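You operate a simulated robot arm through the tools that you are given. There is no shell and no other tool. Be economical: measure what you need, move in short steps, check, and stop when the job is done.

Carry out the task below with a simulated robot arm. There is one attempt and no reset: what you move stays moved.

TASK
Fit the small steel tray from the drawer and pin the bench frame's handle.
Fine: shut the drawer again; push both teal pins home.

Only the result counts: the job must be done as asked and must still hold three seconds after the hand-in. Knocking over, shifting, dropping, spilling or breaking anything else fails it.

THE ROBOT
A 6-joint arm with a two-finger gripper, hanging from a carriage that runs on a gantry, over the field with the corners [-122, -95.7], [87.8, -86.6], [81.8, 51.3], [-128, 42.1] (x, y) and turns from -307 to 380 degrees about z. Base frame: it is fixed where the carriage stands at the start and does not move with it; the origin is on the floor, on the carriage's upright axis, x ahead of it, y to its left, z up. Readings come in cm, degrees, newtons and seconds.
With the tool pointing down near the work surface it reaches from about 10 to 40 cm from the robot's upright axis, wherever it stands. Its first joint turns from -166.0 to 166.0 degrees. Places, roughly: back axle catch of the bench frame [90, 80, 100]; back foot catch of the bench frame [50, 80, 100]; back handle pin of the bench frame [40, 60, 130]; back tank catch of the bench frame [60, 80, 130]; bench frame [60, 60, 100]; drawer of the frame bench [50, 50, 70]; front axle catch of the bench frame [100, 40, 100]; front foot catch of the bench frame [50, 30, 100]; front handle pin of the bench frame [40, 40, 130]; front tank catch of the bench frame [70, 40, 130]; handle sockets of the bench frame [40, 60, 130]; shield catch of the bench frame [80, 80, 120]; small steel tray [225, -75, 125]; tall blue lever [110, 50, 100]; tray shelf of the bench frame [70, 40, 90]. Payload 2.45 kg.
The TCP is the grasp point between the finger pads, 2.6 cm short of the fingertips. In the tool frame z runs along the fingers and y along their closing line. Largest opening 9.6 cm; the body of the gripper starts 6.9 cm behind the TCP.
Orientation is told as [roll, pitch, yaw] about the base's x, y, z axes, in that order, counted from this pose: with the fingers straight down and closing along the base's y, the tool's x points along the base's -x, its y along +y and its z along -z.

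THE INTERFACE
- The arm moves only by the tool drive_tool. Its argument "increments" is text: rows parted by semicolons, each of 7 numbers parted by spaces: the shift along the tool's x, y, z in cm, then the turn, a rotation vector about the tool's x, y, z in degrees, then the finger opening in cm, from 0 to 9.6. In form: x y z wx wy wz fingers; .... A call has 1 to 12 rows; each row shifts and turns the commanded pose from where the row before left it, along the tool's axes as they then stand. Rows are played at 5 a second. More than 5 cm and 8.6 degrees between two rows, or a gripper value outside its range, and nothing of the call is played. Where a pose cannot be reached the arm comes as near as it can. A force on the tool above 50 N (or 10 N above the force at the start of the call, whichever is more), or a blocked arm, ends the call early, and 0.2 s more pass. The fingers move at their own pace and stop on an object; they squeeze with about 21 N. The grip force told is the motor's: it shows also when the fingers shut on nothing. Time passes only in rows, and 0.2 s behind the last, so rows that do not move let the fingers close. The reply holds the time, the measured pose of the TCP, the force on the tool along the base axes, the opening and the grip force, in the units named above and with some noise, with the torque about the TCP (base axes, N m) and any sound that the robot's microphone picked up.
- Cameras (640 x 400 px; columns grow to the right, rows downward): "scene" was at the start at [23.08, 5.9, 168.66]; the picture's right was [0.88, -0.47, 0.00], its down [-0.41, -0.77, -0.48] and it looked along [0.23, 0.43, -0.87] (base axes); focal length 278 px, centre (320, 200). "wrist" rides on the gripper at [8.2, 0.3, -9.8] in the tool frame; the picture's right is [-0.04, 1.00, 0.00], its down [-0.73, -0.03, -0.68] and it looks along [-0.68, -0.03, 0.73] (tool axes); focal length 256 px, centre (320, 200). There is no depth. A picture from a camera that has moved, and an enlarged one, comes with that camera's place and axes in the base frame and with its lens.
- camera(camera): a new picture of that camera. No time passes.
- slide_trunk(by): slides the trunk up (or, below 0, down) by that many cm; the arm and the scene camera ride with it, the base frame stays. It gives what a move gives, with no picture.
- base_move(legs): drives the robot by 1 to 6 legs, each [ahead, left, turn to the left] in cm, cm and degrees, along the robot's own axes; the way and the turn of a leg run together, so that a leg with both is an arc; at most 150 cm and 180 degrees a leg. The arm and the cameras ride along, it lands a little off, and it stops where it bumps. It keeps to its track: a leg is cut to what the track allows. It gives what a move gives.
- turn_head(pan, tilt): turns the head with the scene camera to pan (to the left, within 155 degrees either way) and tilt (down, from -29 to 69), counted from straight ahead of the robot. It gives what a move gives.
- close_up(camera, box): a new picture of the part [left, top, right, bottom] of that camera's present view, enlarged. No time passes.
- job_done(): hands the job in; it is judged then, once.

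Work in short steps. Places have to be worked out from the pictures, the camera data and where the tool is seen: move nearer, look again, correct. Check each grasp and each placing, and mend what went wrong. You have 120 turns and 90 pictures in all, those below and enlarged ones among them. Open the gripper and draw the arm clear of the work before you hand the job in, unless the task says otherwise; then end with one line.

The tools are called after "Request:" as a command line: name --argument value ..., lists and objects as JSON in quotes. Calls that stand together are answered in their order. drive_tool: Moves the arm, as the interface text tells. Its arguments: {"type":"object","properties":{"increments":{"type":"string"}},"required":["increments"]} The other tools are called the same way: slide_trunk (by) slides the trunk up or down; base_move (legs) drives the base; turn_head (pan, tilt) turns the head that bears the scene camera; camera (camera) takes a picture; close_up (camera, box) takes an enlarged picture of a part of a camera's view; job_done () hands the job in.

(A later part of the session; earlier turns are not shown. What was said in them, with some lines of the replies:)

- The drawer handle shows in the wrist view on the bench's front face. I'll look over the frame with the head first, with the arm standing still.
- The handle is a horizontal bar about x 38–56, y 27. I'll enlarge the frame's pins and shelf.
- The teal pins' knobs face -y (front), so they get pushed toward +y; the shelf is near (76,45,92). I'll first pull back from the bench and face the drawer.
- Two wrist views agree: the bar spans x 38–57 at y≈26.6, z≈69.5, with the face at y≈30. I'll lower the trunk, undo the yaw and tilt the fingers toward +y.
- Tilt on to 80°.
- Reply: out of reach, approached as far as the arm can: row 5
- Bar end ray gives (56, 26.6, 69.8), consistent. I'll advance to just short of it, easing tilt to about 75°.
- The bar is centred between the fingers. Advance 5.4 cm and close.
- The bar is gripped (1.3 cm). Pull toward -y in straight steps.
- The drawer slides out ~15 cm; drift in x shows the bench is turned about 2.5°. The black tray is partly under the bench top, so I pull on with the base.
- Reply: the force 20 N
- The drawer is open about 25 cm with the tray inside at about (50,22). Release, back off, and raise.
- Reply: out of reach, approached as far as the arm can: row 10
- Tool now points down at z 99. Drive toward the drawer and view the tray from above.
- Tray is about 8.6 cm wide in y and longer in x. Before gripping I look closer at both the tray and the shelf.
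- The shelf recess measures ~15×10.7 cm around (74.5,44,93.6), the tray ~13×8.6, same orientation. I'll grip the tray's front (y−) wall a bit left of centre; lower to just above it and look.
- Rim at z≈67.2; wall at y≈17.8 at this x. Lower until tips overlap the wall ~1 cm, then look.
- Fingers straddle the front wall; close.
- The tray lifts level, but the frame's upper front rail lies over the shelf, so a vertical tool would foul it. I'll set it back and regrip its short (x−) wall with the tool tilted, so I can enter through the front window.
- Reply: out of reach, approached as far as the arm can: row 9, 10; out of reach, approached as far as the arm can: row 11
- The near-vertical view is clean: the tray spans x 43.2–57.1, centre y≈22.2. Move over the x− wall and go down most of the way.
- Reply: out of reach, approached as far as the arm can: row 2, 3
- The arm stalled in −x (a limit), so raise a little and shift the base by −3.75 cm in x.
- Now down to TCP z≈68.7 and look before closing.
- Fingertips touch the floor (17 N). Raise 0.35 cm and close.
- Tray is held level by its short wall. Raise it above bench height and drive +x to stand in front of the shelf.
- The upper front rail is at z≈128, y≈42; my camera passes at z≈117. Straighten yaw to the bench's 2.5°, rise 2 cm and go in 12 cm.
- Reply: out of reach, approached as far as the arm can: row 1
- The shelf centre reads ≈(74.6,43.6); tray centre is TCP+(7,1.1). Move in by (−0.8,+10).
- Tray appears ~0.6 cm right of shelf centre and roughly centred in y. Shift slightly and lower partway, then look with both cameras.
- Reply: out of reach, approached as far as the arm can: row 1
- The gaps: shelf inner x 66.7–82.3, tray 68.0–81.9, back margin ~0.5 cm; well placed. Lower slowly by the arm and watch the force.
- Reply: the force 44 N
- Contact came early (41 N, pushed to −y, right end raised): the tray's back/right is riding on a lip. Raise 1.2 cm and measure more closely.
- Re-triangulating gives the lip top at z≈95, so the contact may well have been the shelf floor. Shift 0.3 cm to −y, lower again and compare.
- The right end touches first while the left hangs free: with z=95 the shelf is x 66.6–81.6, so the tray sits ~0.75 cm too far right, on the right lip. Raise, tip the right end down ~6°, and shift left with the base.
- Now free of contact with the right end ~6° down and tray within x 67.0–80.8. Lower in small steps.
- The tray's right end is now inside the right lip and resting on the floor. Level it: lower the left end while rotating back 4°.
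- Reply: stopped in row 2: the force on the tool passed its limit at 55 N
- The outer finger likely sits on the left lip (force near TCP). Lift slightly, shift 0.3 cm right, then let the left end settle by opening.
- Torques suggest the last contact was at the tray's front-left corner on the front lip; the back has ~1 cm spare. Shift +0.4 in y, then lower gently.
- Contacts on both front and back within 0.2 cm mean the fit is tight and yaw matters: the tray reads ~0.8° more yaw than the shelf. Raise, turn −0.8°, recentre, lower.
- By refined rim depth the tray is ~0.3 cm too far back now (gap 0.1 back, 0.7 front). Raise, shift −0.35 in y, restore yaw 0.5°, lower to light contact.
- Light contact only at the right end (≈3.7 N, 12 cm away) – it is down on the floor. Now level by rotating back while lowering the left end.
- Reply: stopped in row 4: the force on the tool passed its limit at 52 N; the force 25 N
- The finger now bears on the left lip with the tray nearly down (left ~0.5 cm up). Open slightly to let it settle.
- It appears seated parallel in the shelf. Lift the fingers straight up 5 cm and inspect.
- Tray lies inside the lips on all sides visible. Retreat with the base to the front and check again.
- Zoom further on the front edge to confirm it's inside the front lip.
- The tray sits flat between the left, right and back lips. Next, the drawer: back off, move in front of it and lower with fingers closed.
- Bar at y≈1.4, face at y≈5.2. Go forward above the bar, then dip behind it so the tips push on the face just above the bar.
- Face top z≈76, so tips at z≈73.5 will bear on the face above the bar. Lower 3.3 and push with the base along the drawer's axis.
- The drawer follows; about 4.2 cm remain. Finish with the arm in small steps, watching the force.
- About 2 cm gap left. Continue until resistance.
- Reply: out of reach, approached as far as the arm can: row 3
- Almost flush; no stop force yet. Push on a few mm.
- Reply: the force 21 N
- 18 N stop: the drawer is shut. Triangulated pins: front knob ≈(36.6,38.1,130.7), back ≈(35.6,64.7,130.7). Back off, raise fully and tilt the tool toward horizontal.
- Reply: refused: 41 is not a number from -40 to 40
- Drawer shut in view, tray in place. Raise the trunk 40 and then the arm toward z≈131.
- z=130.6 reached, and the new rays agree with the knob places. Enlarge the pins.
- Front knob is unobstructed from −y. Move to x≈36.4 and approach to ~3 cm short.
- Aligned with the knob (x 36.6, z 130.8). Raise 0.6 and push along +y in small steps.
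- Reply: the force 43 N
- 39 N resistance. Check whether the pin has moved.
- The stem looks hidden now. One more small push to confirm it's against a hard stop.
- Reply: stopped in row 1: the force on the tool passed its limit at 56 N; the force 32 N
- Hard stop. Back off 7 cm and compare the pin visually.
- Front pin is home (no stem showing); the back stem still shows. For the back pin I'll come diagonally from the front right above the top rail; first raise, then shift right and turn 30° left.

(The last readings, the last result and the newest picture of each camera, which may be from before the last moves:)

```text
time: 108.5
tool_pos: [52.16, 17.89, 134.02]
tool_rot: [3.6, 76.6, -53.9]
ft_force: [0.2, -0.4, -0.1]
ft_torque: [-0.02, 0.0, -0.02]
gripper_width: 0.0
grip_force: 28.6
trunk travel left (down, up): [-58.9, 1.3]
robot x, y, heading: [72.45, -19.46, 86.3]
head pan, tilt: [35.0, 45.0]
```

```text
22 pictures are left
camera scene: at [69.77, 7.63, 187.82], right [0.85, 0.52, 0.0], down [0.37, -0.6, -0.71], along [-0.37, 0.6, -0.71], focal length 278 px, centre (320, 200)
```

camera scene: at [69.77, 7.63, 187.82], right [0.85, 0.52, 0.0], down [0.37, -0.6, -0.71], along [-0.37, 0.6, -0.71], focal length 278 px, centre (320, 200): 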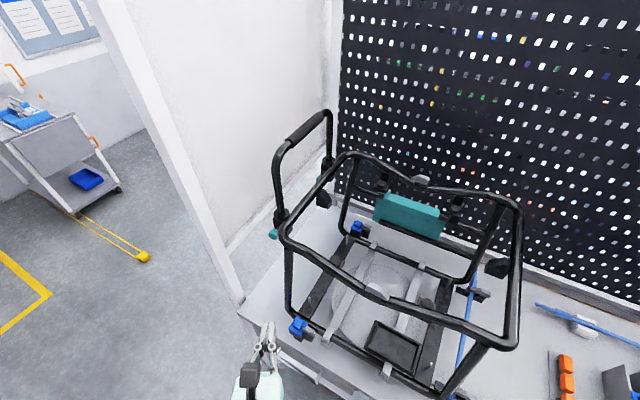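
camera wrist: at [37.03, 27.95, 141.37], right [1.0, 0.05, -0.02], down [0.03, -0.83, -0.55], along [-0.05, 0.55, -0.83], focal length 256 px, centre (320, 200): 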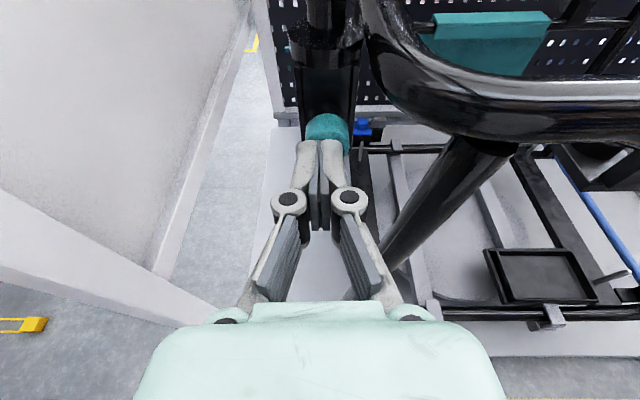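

Clear view: handle hoop stands vertical at the left; my tool is at z 134, above the rail. Advance toward the front rail, then look.

Request:
base_move --legs '[[15.3, 0.96, 0]]'

Request:
camera --camera "wrist"

Request:
camera --camera "scene"

```text
time: 109.9
tool_pos: [52.25, 33.25, 134.11]
tool_rot: [3.4, 76.5, -54.0]
ft_force: [1.3, -16.7, 11.2]
ft_torque: [0.26, 0.09, 0.04]
gripper_width: 0.0
grip_force: 28.4
trunk travel left (down, up): [-58.9, 1.3]
robot x, y, heading: [72.79, -4.2, 86.2]
head pan, tilt: [35.0, 45.0]
```

```text
21 pictures are left
camera wrist: at [56.59, 26.78, 144.23], right [0.85, 0.53, -0.03], down [0.43, -0.71, -0.56], along [-0.31, 0.46, -0.83], focal length 256 px, centre (320, 200)
```

wrist: 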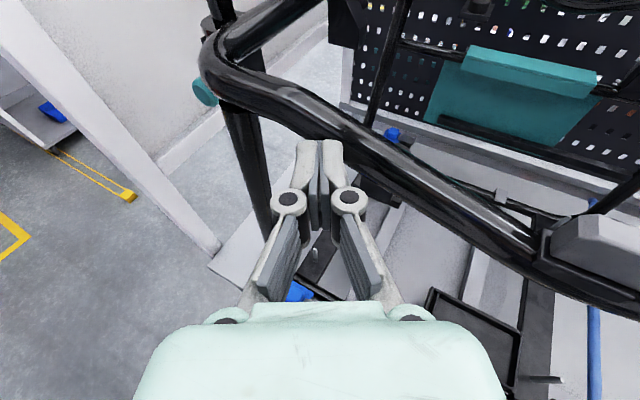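

```text
20 pictures are left
camera scene: at [69.74, 23.02, 187.8], right [0.85, 0.52, 0.0], down [0.37, -0.6, -0.71], along [-0.37, 0.6, -0.71], focal length 278 px, centre (320, 200)
```

scene: 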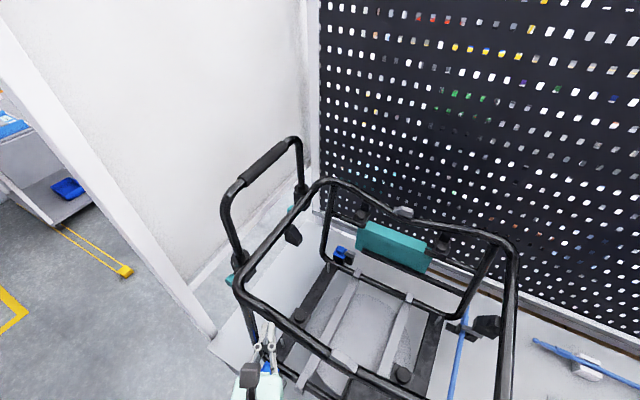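

The fingertip touched the front rail at z≈133 (16 N) – the rail is higher than thought, so over-the-rail access is out. I back off at once and will instead come up the channel left of the handle, with the fingers opened so one finger reaches the knob.

Request:
base_move --legs '[[-11, -0.7, 0], [0, 0, -24.3]]'

Request:
close_up --camera "scene" --box '[100, 0, 640, 400]'

```text
time: 112.4
tool_pos: [69.77, 27.14, 134.19]
tool_rot: [3.6, 76.6, -78.8]
ft_force: [0.1, -0.5, 0.5]
ft_torque: [0.0, -0.01, 0.03]
gripper_width: 0.0
grip_force: 28.1
trunk travel left (down, up): [-58.9, 1.3]
robot x, y, heading: [72.85, -15.22, 61.4]
head pan, tilt: [35.0, 45.0]
```

```text
1.00 times, centred on (370, 200) of scene (not enlarged: the box is as wide or as high as the picture)
camera zoom: at [81.38, 10.49, 187.82], right [0.99, 0.11, 0.0], down [0.08, -0.7, -0.71], along [-0.08, 0.7, -0.71], focal length 278 px, centre (270, 200)
```

zoom: 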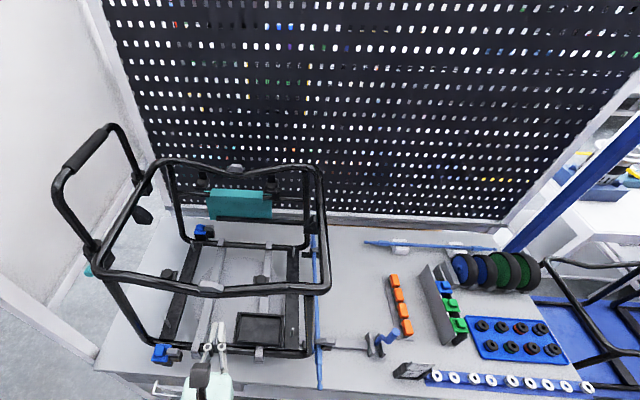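

Frame is unmoved. Translate left to line up with the channel and yaw the tool −13.7° by the wrist.

Request:
base_move --legs '[[-19.05, 34.95, 0]]'

Request:
drive_tool --increments "-0.5 0 0.1 -6.4 0 1.55 9.6; -0.5 0 0.1 -6.4 0 1.55 9.6; -1 0 0.24 0 0 0 9.6; -1 0 0.24 0 0 0 9.6; 0 0 0 0 0 0 9.6"

Request:
camera --camera "wrist"

Request:
camera --camera "scene"

```text
time: 114.9
tool_pos: [30.22, 26.65, 134.05]
tool_rot: [3.7, 76.6, -79.1]
ft_force: [0.2, -0.4, 0.3]
ft_torque: [-0.02, 0.02, -0.01]
gripper_width: 0.0
grip_force: 28.2
trunk travel left (down, up): [-58.9, 1.3]
robot x, y, heading: [32.94, -15.8, 61.3]
head pan, tilt: [35.0, 45.0]
```

```text
time: 116.1
tool_pos: [38.46, 25.84, 130.24]
tool_rot: [3.3, 76.8, -92.5]
ft_force: [-0.3, -0.2, -0.2]
ft_torque: [0.01, -0.02, 0.0]
gripper_width: 9.6
grip_force: 0.1
out of reach, approached as far as the arm can: row 1, 2, 3
trunk travel left (down, up): [-58.9, 1.3]
robot x, y, heading: [32.98, -15.66, 61.1]
head pan, tilt: [35.0, 45.0]
```

```text
18 pictures are left
camera wrist: at [38.08, 17.97, 140.34], right [0.99, -0.11, -0.03], down [-0.1, -0.82, -0.56], along [0.04, 0.56, -0.83], focal length 256 px, centre (320, 200)
```

wrist: 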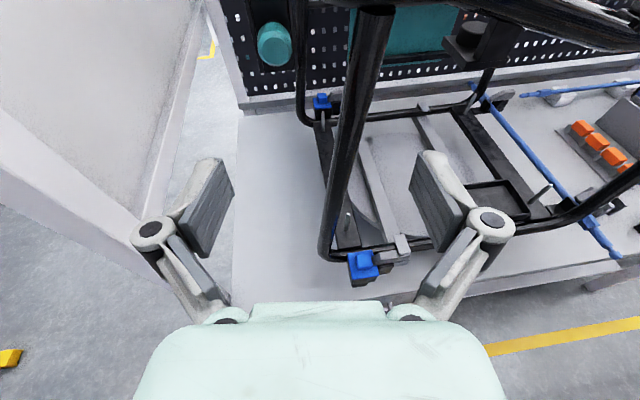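

```text
17 pictures are left
camera scene: at [41.68, 9.89, 187.82], right [0.99, 0.11, 0.0], down [0.08, -0.7, -0.71], along [-0.08, 0.7, -0.71], focal length 278 px, centre (320, 200)
```

scene: 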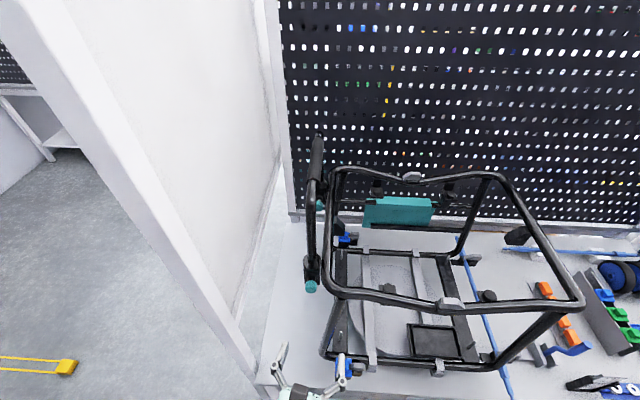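

The wrist can't yaw right of the arm's azimuth, so use a collinear pose pointing ~3° right. Close the fingers, raise 0.9, turn base +3.3° and shift to x≈28 in the channel (13 cm between side panel x≈19 and the handle).

Request:
drive_tool --increments "0.87 0 -0.21 0 0 0 0; 0 0 0 0 0 0 0; 0 0 0 0 0 0 0; 0 0 0 0 0 0 0"

Request:
base_move --legs '[[0, 0, 3.3], [-3.48, 7.27, 0]]'

Request:
camera --camera "wrist"

```text
time: 117.1
tool_pos: [38.45, 25.75, 131.22]
tool_rot: [3.4, 76.8, -92.3]
ft_force: [0.4, -0.4, 0.2]
ft_torque: [0.01, 0.02, -0.02]
gripper_width: 0.01
grip_force: 21.0
trunk travel left (down, up): [-58.9, 1.3]
robot x, y, heading: [32.81, -15.61, 61.3]
head pan, tilt: [35.0, 45.0]
```

```text
time: 118.6
tool_pos: [27.99, 26.05, 131.17]
tool_rot: [3.6, 76.9, -88.9]
ft_force: [0.0, 0.7, -0.6]
ft_torque: [0.0, -0.01, 0.03]
gripper_width: 0.01
grip_force: 21.0
trunk travel left (down, up): [-58.9, 1.3]
robot x, y, heading: [24.72, -15.52, 64.5]
head pan, tilt: [35.0, 45.0]
```

```text
16 pictures are left
camera wrist: at [27.98, 18.3, 141.27], right [1.0, -0.05, -0.03], down [-0.05, -0.83, -0.56], along [0.01, 0.56, -0.83], focal length 256 px, centre (320, 200)
```

wrist: 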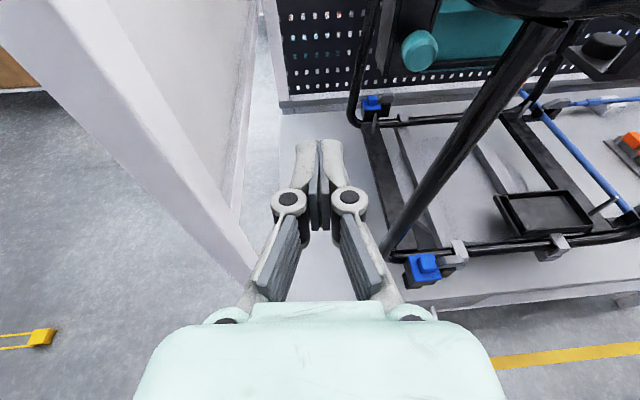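

The channel ahead is clear. Advance 13 cm and check.

Request:
base_move --legs '[[11.73, 5.6, 0]]'

Request:
camera --camera "wrist"

Request:
camera --camera "scene"

```text
time: 119.9
tool_pos: [27.85, 39.31, 131.2]
tool_rot: [3.5, 76.8, -88.8]
ft_force: [0.1, -1.2, -0.1]
ft_torque: [0.05, -0.01, -0.04]
gripper_width: 0.01
grip_force: 20.8
trunk travel left (down, up): [-58.9, 1.3]
robot x, y, heading: [24.75, -2.59, 64.5]
head pan, tilt: [35.0, 45.0]
```

```text
15 pictures are left
camera wrist: at [28.0, 31.54, 141.26], right [1.0, -0.05, -0.03], down [-0.05, -0.83, -0.56], along [0.01, 0.56, -0.83], focal length 256 px, centre (320, 200)
```

wrist: 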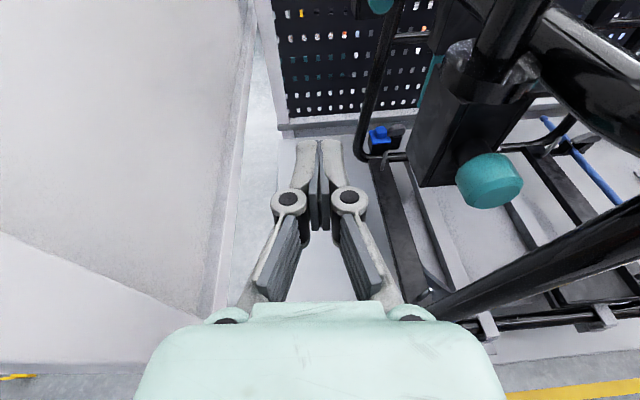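

```text
14 pictures are left
camera scene: at [32.05, 23.67, 187.82], right [0.99, 0.17, 0.0], down [0.12, -0.7, -0.71], along [-0.12, 0.7, -0.71], focal length 278 px, centre (320, 200)
```

scene: 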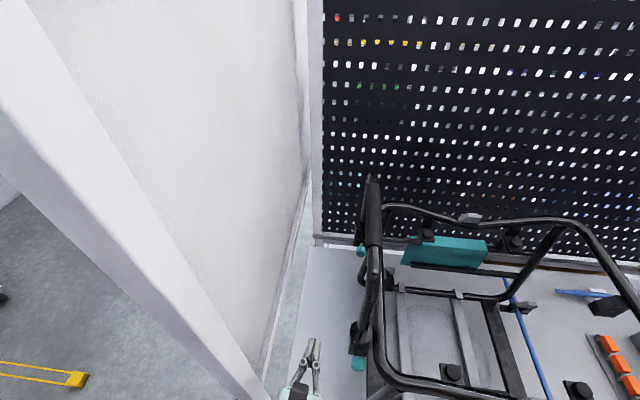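

Front socket's left edge is x≈33.6, the gripper body's right edge 32.8. Shift 0.6 left while advancing 14 cm.

Request:
base_move --legs '[[-0.26, 0.54, 0], [12.64, 6.03, 0]]'

Request:
camera --camera "wrist"

```text
time: 121.6
tool_pos: [27.29, 53.08, 131.24]
tool_rot: [3.5, 76.7, -88.9]
ft_force: [-0.1, 1.7, 0.1]
ft_torque: [-0.02, 0.02, 0.04]
gripper_width: 0.0
grip_force: 20.7
trunk travel left (down, up): [-58.9, 1.3]
robot x, y, heading: [24.11, 11.16, 64.7]
head pan, tilt: [35.0, 45.0]
```

```text
13 pictures are left
camera wrist: at [27.36, 45.31, 141.26], right [1.0, -0.05, -0.03], down [-0.05, -0.83, -0.56], along [0.01, 0.56, -0.83], focal length 256 px, centre (320, 200)
```

wrist: 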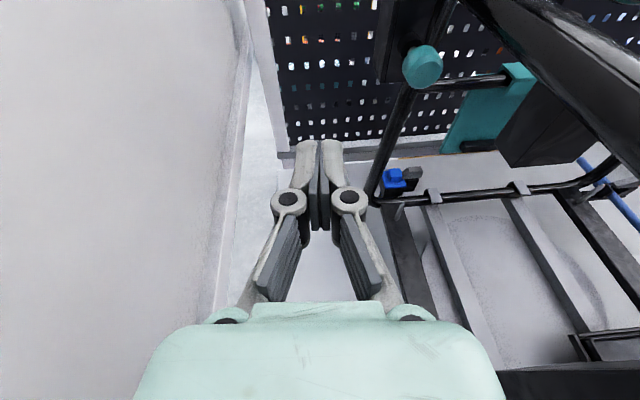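

Back knob at ≈(35.5,63.3,131). Advance 4.8 cm left of it, then open the fingers and look.

Request:
base_move --legs '[[4.33, 2.06, 0]]'

Request:
drive_tool --increments "0 0 0 0 0 0 9.6; 0 0 0 0 0 0 9.6; 0 0 0 0 0 0 9.6; 0 1 0 0 0 0 9.6; 0 1 0 0 0 0 9.6; 0 0 0 0 0 0 9.6"

Request:
camera --camera "wrist"

```text
time: 122.5
tool_pos: [27.35, 57.89, 131.35]
tool_rot: [3.5, 76.8, -88.8]
ft_force: [-0.7, 0.3, 0.3]
ft_torque: [0.01, -0.01, 0.0]
gripper_width: 0.0
grip_force: 20.9
trunk travel left (down, up): [-58.9, 1.3]
robot x, y, heading: [24.3, 16.02, 64.6]
head pan, tilt: [35.0, 45.0]
```

```text
time: 123.9
tool_pos: [29.42, 57.86, 131.22]
tool_rot: [3.5, 76.8, -88.8]
ft_force: [0.5, 0.1, -0.6]
ft_torque: [0.03, -0.03, 0.01]
gripper_width: 9.62
grip_force: 0.0
trunk travel left (down, up): [-58.9, 1.3]
robot x, y, heading: [24.5, 16.05, 64.4]
head pan, tilt: [35.0, 45.0]
```

```text
12 pictures are left
camera wrist: at [29.46, 50.07, 141.24], right [1.0, -0.05, -0.02], down [-0.05, -0.83, -0.56], along [0.01, 0.56, -0.83], focal length 256 px, centre (320, 200)
```

wrist: 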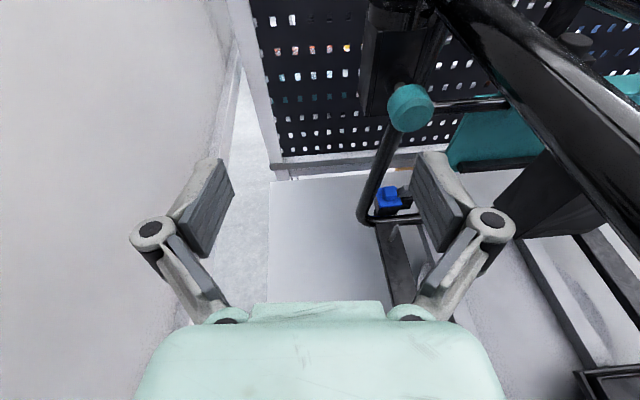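

Right fingertip (x≈35.2) is in line with the knob (x≈35.4). Raise 0.4 and push along +y in small steps.

Request:
drive_tool --increments "0.4 0 -0.1 0 0 0 9.6; 0.24 -0.08 0.97 0 0 0 9.6; 0.12 -0.04 0.49 0 0 0 9.6; 0.12 -0.04 0.49 0 0 0 9.6; 0.12 -0.04 0.49 0 0 0 9.6; 0.12 -0.04 0.49 0 0 0 9.6; 0 0 0 0 0 0 9.6"

Request:
close_up --camera "wrist" --box '[330, 20, 510, 220]'

```text
time: 125.5
tool_pos: [29.19, 60.77, 131.72]
tool_rot: [3.4, 76.8, -89.0]
ft_force: [-0.9, -0.4, 1.3]
ft_torque: [0.01, -0.03, 0.01]
gripper_width: 9.6
grip_force: 0.1
trunk travel left (down, up): [-58.9, 1.3]
robot x, y, heading: [24.38, 16.14, 64.5]
head pan, tilt: [35.0, 45.0]
```

```text
2.00 times, centred on (420, 120) of wrist
camera zoom: at [29.32, 53.08, 141.73], right [1.0, -0.05, -0.03], down [-0.05, -0.83, -0.56], along [0.01, 0.56, -0.83], focal length 512 px, centre (120, 360)
```

zoom: 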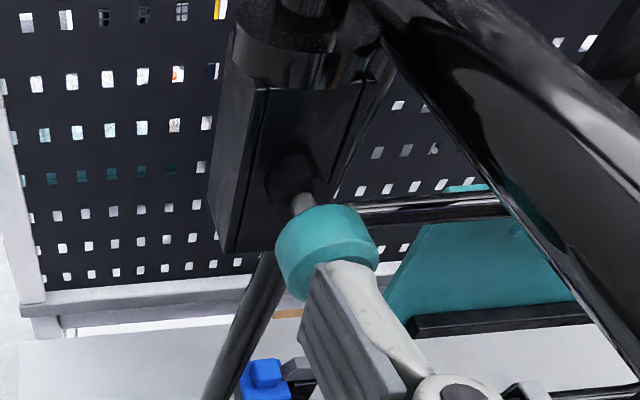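

The tip is about to touch, slightly right of the knob's centre. Shift 0.4 left and keep pushing.

Request:
drive_tool --increments "-0.05 -0.4 -0.2 0 0 0 9.6; 0.12 -0.04 0.49 0 0 0 9.6; 0.12 -0.04 0.49 0 0 0 9.6; 0.12 -0.04 0.49 0 0 0 9.6; 0.12 -0.04 0.49 0 0 0 9.6; 0.07 -0.02 0.29 0 0 0 9.6; 0 0 0 0 0 0 9.6"

Request:
close_up --camera "wrist" --box '[330, 20, 510, 220]'

```text
time: 127.1
tool_pos: [28.78, 62.98, 131.64]
tool_rot: [3.4, 76.7, -88.9]
ft_force: [-1.0, 0.1, 0.1]
ft_torque: [0.02, -0.03, 0.0]
gripper_width: 9.58
grip_force: 0.1
trunk travel left (down, up): [-58.9, 1.3]
robot x, y, heading: [24.17, 16.14, 64.6]
head pan, tilt: [35.0, 45.0]
```

```text
2.00 times, centred on (420, 120) of wrist
camera zoom: at [28.85, 55.23, 141.73], right [1.0, -0.05, -0.02], down [-0.05, -0.83, -0.56], along [0.01, 0.56, -0.83], focal length 512 px, centre (120, 360)
```

zoom: 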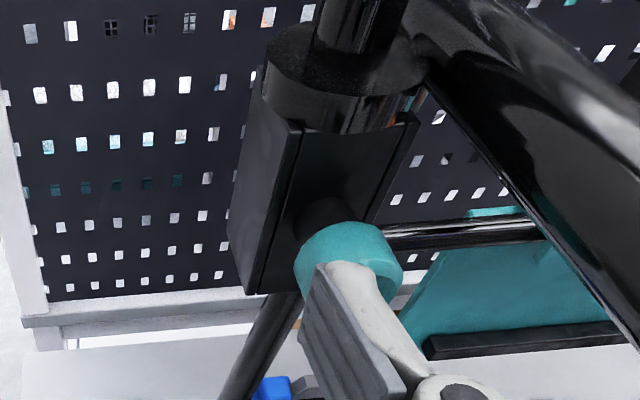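

The knob moved in, stem nearly hidden. Push until a firm stop is felt.

Request:
drive_tool --increments "0.05 -0.02 0.2 0 0 0 9.6; 0.05 -0.02 0.2 0 0 0 9.6; 0.05 -0.02 0.2 0 0 0 9.6; 0.05 -0.02 0.2 0 0 0 9.6; 0 0 0 0 0 0 9.6"

Request:
close_up --camera "wrist" --box '[330, 20, 510, 220]'

```text
time: 128.3
tool_pos: [29.0, 63.58, 131.57]
tool_rot: [3.8, 76.8, -88.7]
ft_force: [4.6, -21.1, 2.2]
ft_torque: [0.03, -0.2, -1.19]
gripper_width: 9.67
grip_force: 0.2
trunk travel left (down, up): [-58.9, 1.3]
robot x, y, heading: [24.04, 16.23, 64.3]
head pan, tilt: [35.0, 45.0]
```

```text
2.00 times, centred on (420, 120) of wrist
camera zoom: at [28.94, 55.8, 141.72], right [1.0, -0.05, -0.02], down [-0.06, -0.83, -0.56], along [0.01, 0.56, -0.83], focal length 512 px, centre (120, 360)
```

zoom: 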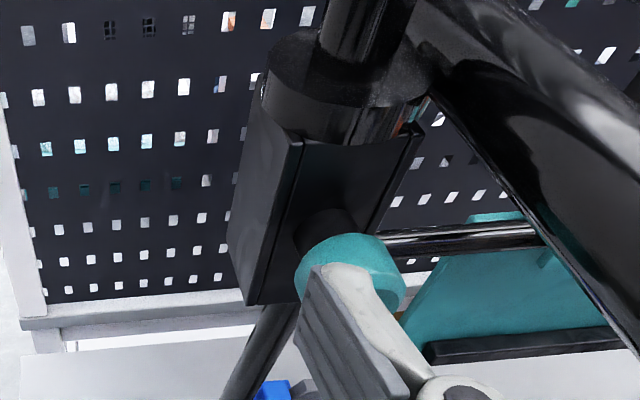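

21 N now at the stop. One more firm push to match the front pin.

Request:
drive_tool --increments "0.05 0 0.2 0 0 0 9.6; 0.05 0 0.2 0 0 0 9.6; 0 0 0 0 0 0 9.6"

```text
time: 129.1
tool_pos: [28.57, 64.04, 131.36]
tool_rot: [2.6, 76.4, -89.6]
ft_force: [-2.1, 0.0, -2.6]
ft_torque: [0.23, -0.03, -0.15]
gripper_width: 9.71
grip_force: 0.1
trunk travel left (down, up): [-58.9, 1.3]
robot x, y, heading: [24.12, 16.19, 64.5]
head pan, tilt: [35.0, 45.0]
```

The force vanished with a small jump – possibly slipped or the pin seated. Look.

Request:
close_up --camera "wrist" --box '[330, 20, 510, 220]'

```text
2.00 times, centred on (420, 120) of wrist
camera zoom: at [28.76, 56.33, 141.51], right [1.0, -0.04, -0.03], down [-0.05, -0.83, -0.55], along [0.0, 0.56, -0.83], focal length 512 px, centre (120, 360)
```

zoom: 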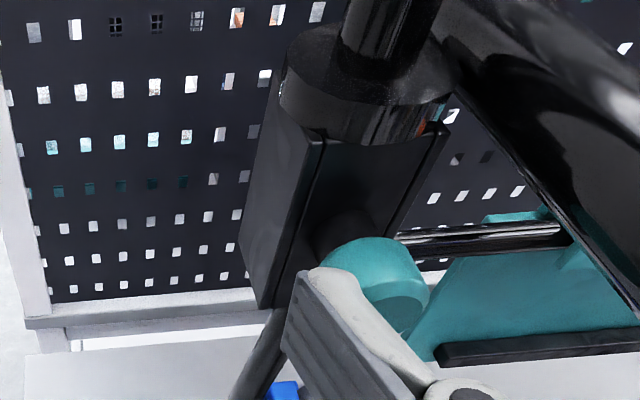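

The finger slipped off to the knob's left side. Back off 3 cm and inspect how far the pin is in.

Request:
drive_tool --increments "-0.24 0 -0.97 0 0 0 9.6; -0.48 0 -1.94 0 0 0 9.6; 0 0 0 0 0 0 9.6"

Request:
close_up --camera "wrist" --box '[340, 30, 480, 170]'

```text
time: 129.9
tool_pos: [28.69, 61.27, 131.66]
tool_rot: [3.2, 76.8, -88.9]
ft_force: [-0.1, 0.1, -0.1]
ft_torque: [0.04, 0.0, 0.02]
gripper_width: 9.6
grip_force: 0.0
trunk travel left (down, up): [-58.9, 1.3]
robot x, y, heading: [24.1, 16.08, 64.5]
head pan, tilt: [35.0, 45.0]
```

```text
2.86 times, centred on (410, 100) of wrist
camera zoom: at [28.72, 53.46, 141.67], right [1.0, -0.05, -0.03], down [-0.05, -0.83, -0.56], along [0.01, 0.56, -0.83], focal length 731 px, centre (63, 486)
```

zoom: 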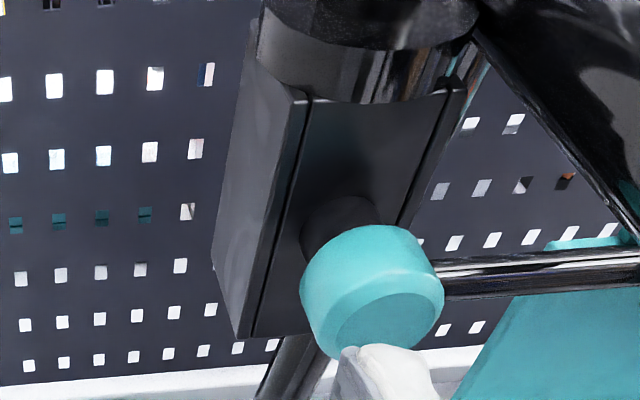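

The knob now sits flush on its boss like the front one. One confirming push, 0.5 cm further right.

Request:
drive_tool --increments "0 0.5 0 0 0 0 9.6; 0.24 -0.06 0.97 0 0 0 9.6; 0.19 -0.05 0.78 0 0 0 9.6; 0.07 -0.02 0.29 0 0 0 9.6; 0.07 -0.02 0.29 0 0 0 9.6; 0.05 0 0.2 0 0 0 9.6; 0 0 0 0 0 0 9.6"

```text
time: 131.5
tool_pos: [29.21, 63.63, 131.45]
tool_rot: [3.7, 76.6, -88.8]
ft_force: [5.4, -21.2, 1.6]
ft_torque: [0.05, -0.02, -1.29]
gripper_width: 9.65
grip_force: 0.0
trunk travel left (down, up): [-58.9, 1.3]
robot x, y, heading: [24.24, 16.17, 64.6]
head pan, tilt: [35.0, 45.0]
```

Same stop at the same place: the back pin is home. Retreat: back off, close the fingers, shift left and drive straight out.

Request:
drive_tool --increments "-0.48 0 -1.94 0 0 0 9.6; -0.48 0 -1.94 0 0 0 9.6; 0 0 0 0 0 0 0; 0 0 0 0 0 0 0; 0 0 0 0 0 0 0; 0 0 0 0 0 0 0"

Request:
base_move --legs '[[-0.86, 1.8, 0]]'

```text
time: 132.9
tool_pos: [28.84, 59.75, 131.48]
tool_rot: [3.5, 76.8, -88.9]
ft_force: [0.2, -0.6, -0.5]
ft_torque: [0.03, -0.02, -0.01]
gripper_width: 0.0
grip_force: 20.4
trunk travel left (down, up): [-58.9, 1.3]
robot x, y, heading: [24.11, 16.05, 64.4]
head pan, tilt: [35.0, 45.0]
```

```text
time: 133.7
tool_pos: [26.77, 59.85, 131.54]
tool_rot: [3.5, 77.0, -88.9]
ft_force: [0.0, 0.6, -0.4]
ft_torque: [-0.01, 0.01, 0.0]
gripper_width: 0.0
grip_force: 20.5
trunk travel left (down, up): [-58.9, 1.3]
robot x, y, heading: [22.05, 16.13, 64.4]
head pan, tilt: [35.0, 45.0]
```

Drive straight out 36 cm in −y.

Request:
base_move --legs '[[-32.26, -16.0, 0]]'

Request:
camera --camera "scene"

```text
time: 136.0
tool_pos: [26.63, 23.54, 131.52]
tool_rot: [3.5, 76.8, -88.3]
ft_force: [-0.7, -0.1, -0.1]
ft_torque: [-0.02, 0.04, -0.02]
gripper_width: 0.0
grip_force: 21.2
trunk travel left (down, up): [-58.9, 1.3]
robot x, y, heading: [22.46, -20.24, 65.1]
head pan, tilt: [35.0, 45.0]
```

```text
6 pictures are left
camera scene: at [29.43, 6.02, 187.82], right [0.98, 0.17, 0.0], down [0.12, -0.7, -0.71], along [-0.12, 0.7, -0.71], focal length 278 px, centre (320, 200)
```

scene: 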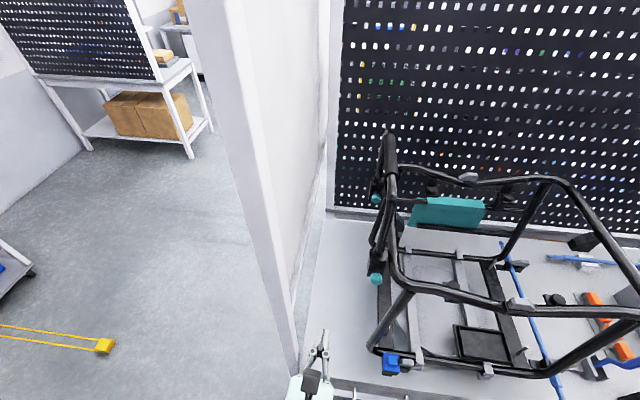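

Clear of the work. One last look at the pins and the tray/drawer.

Request:
close_up --camera "scene" --box '[350, 160, 430, 300]'

Request:
close_up --camera "scene" --box '[330, 300, 560, 400]'

```text
2.86 times, centred on (390, 230) of scene
camera zoom: at [29.43, 6.02, 187.82], right [0.98, 0.17, 0.0], down [0.12, -0.7, -0.71], along [-0.12, 0.7, -0.71], focal length 794 px, centre (120, 114)
```

zoom: 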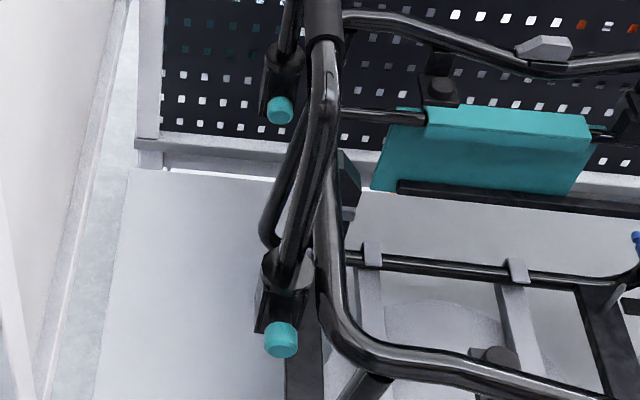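

```text
2.78 times, centred on (445, 350) of scene
camera zoom: at [29.43, 6.02, 187.82], right [0.98, 0.17, 0.0], down [0.12, -0.7, -0.71], along [-0.12, 0.7, -0.71], focal length 774 px, centre (-28, -217)
```

zoom: 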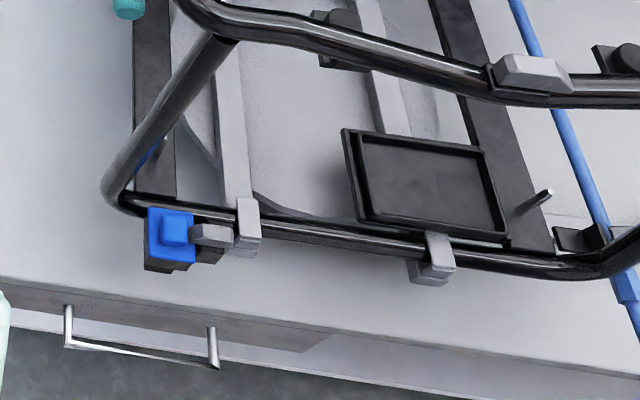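

Both pins are home, the tray sits in its shelf, and the drawer is shut. Open the gripper, draw back and hand in.

Request:
drive_tool --increments "-0.4 0 -1.9 0 0 0 6; 0 0 0 0 0 0 6; 0 0 0 0 0 0 6"

Request:
job_done

```text
time: 136.8
tool_pos: [26.58, 21.42, 131.49]
tool_rot: [3.3, 76.8, -88.4]
ft_force: [-0.3, 0.0, 0.9]
ft_torque: [0.0, 0.0, 0.0]
gripper_width: 6.01
grip_force: 0.1
trunk travel left (down, up): [-58.9, 1.3]
robot x, y, heading: [21.98, -20.3, 64.9]
head pan, tilt: [35.0, 45.0]
```

```text
The job is handed in.
```

The small steel tray sits in the frame's shelf, the drawer is shut, and both teal pins are pushed home; the fingertips touched the front rail once (about 17 N), but the frame looked unmoved afterwards.
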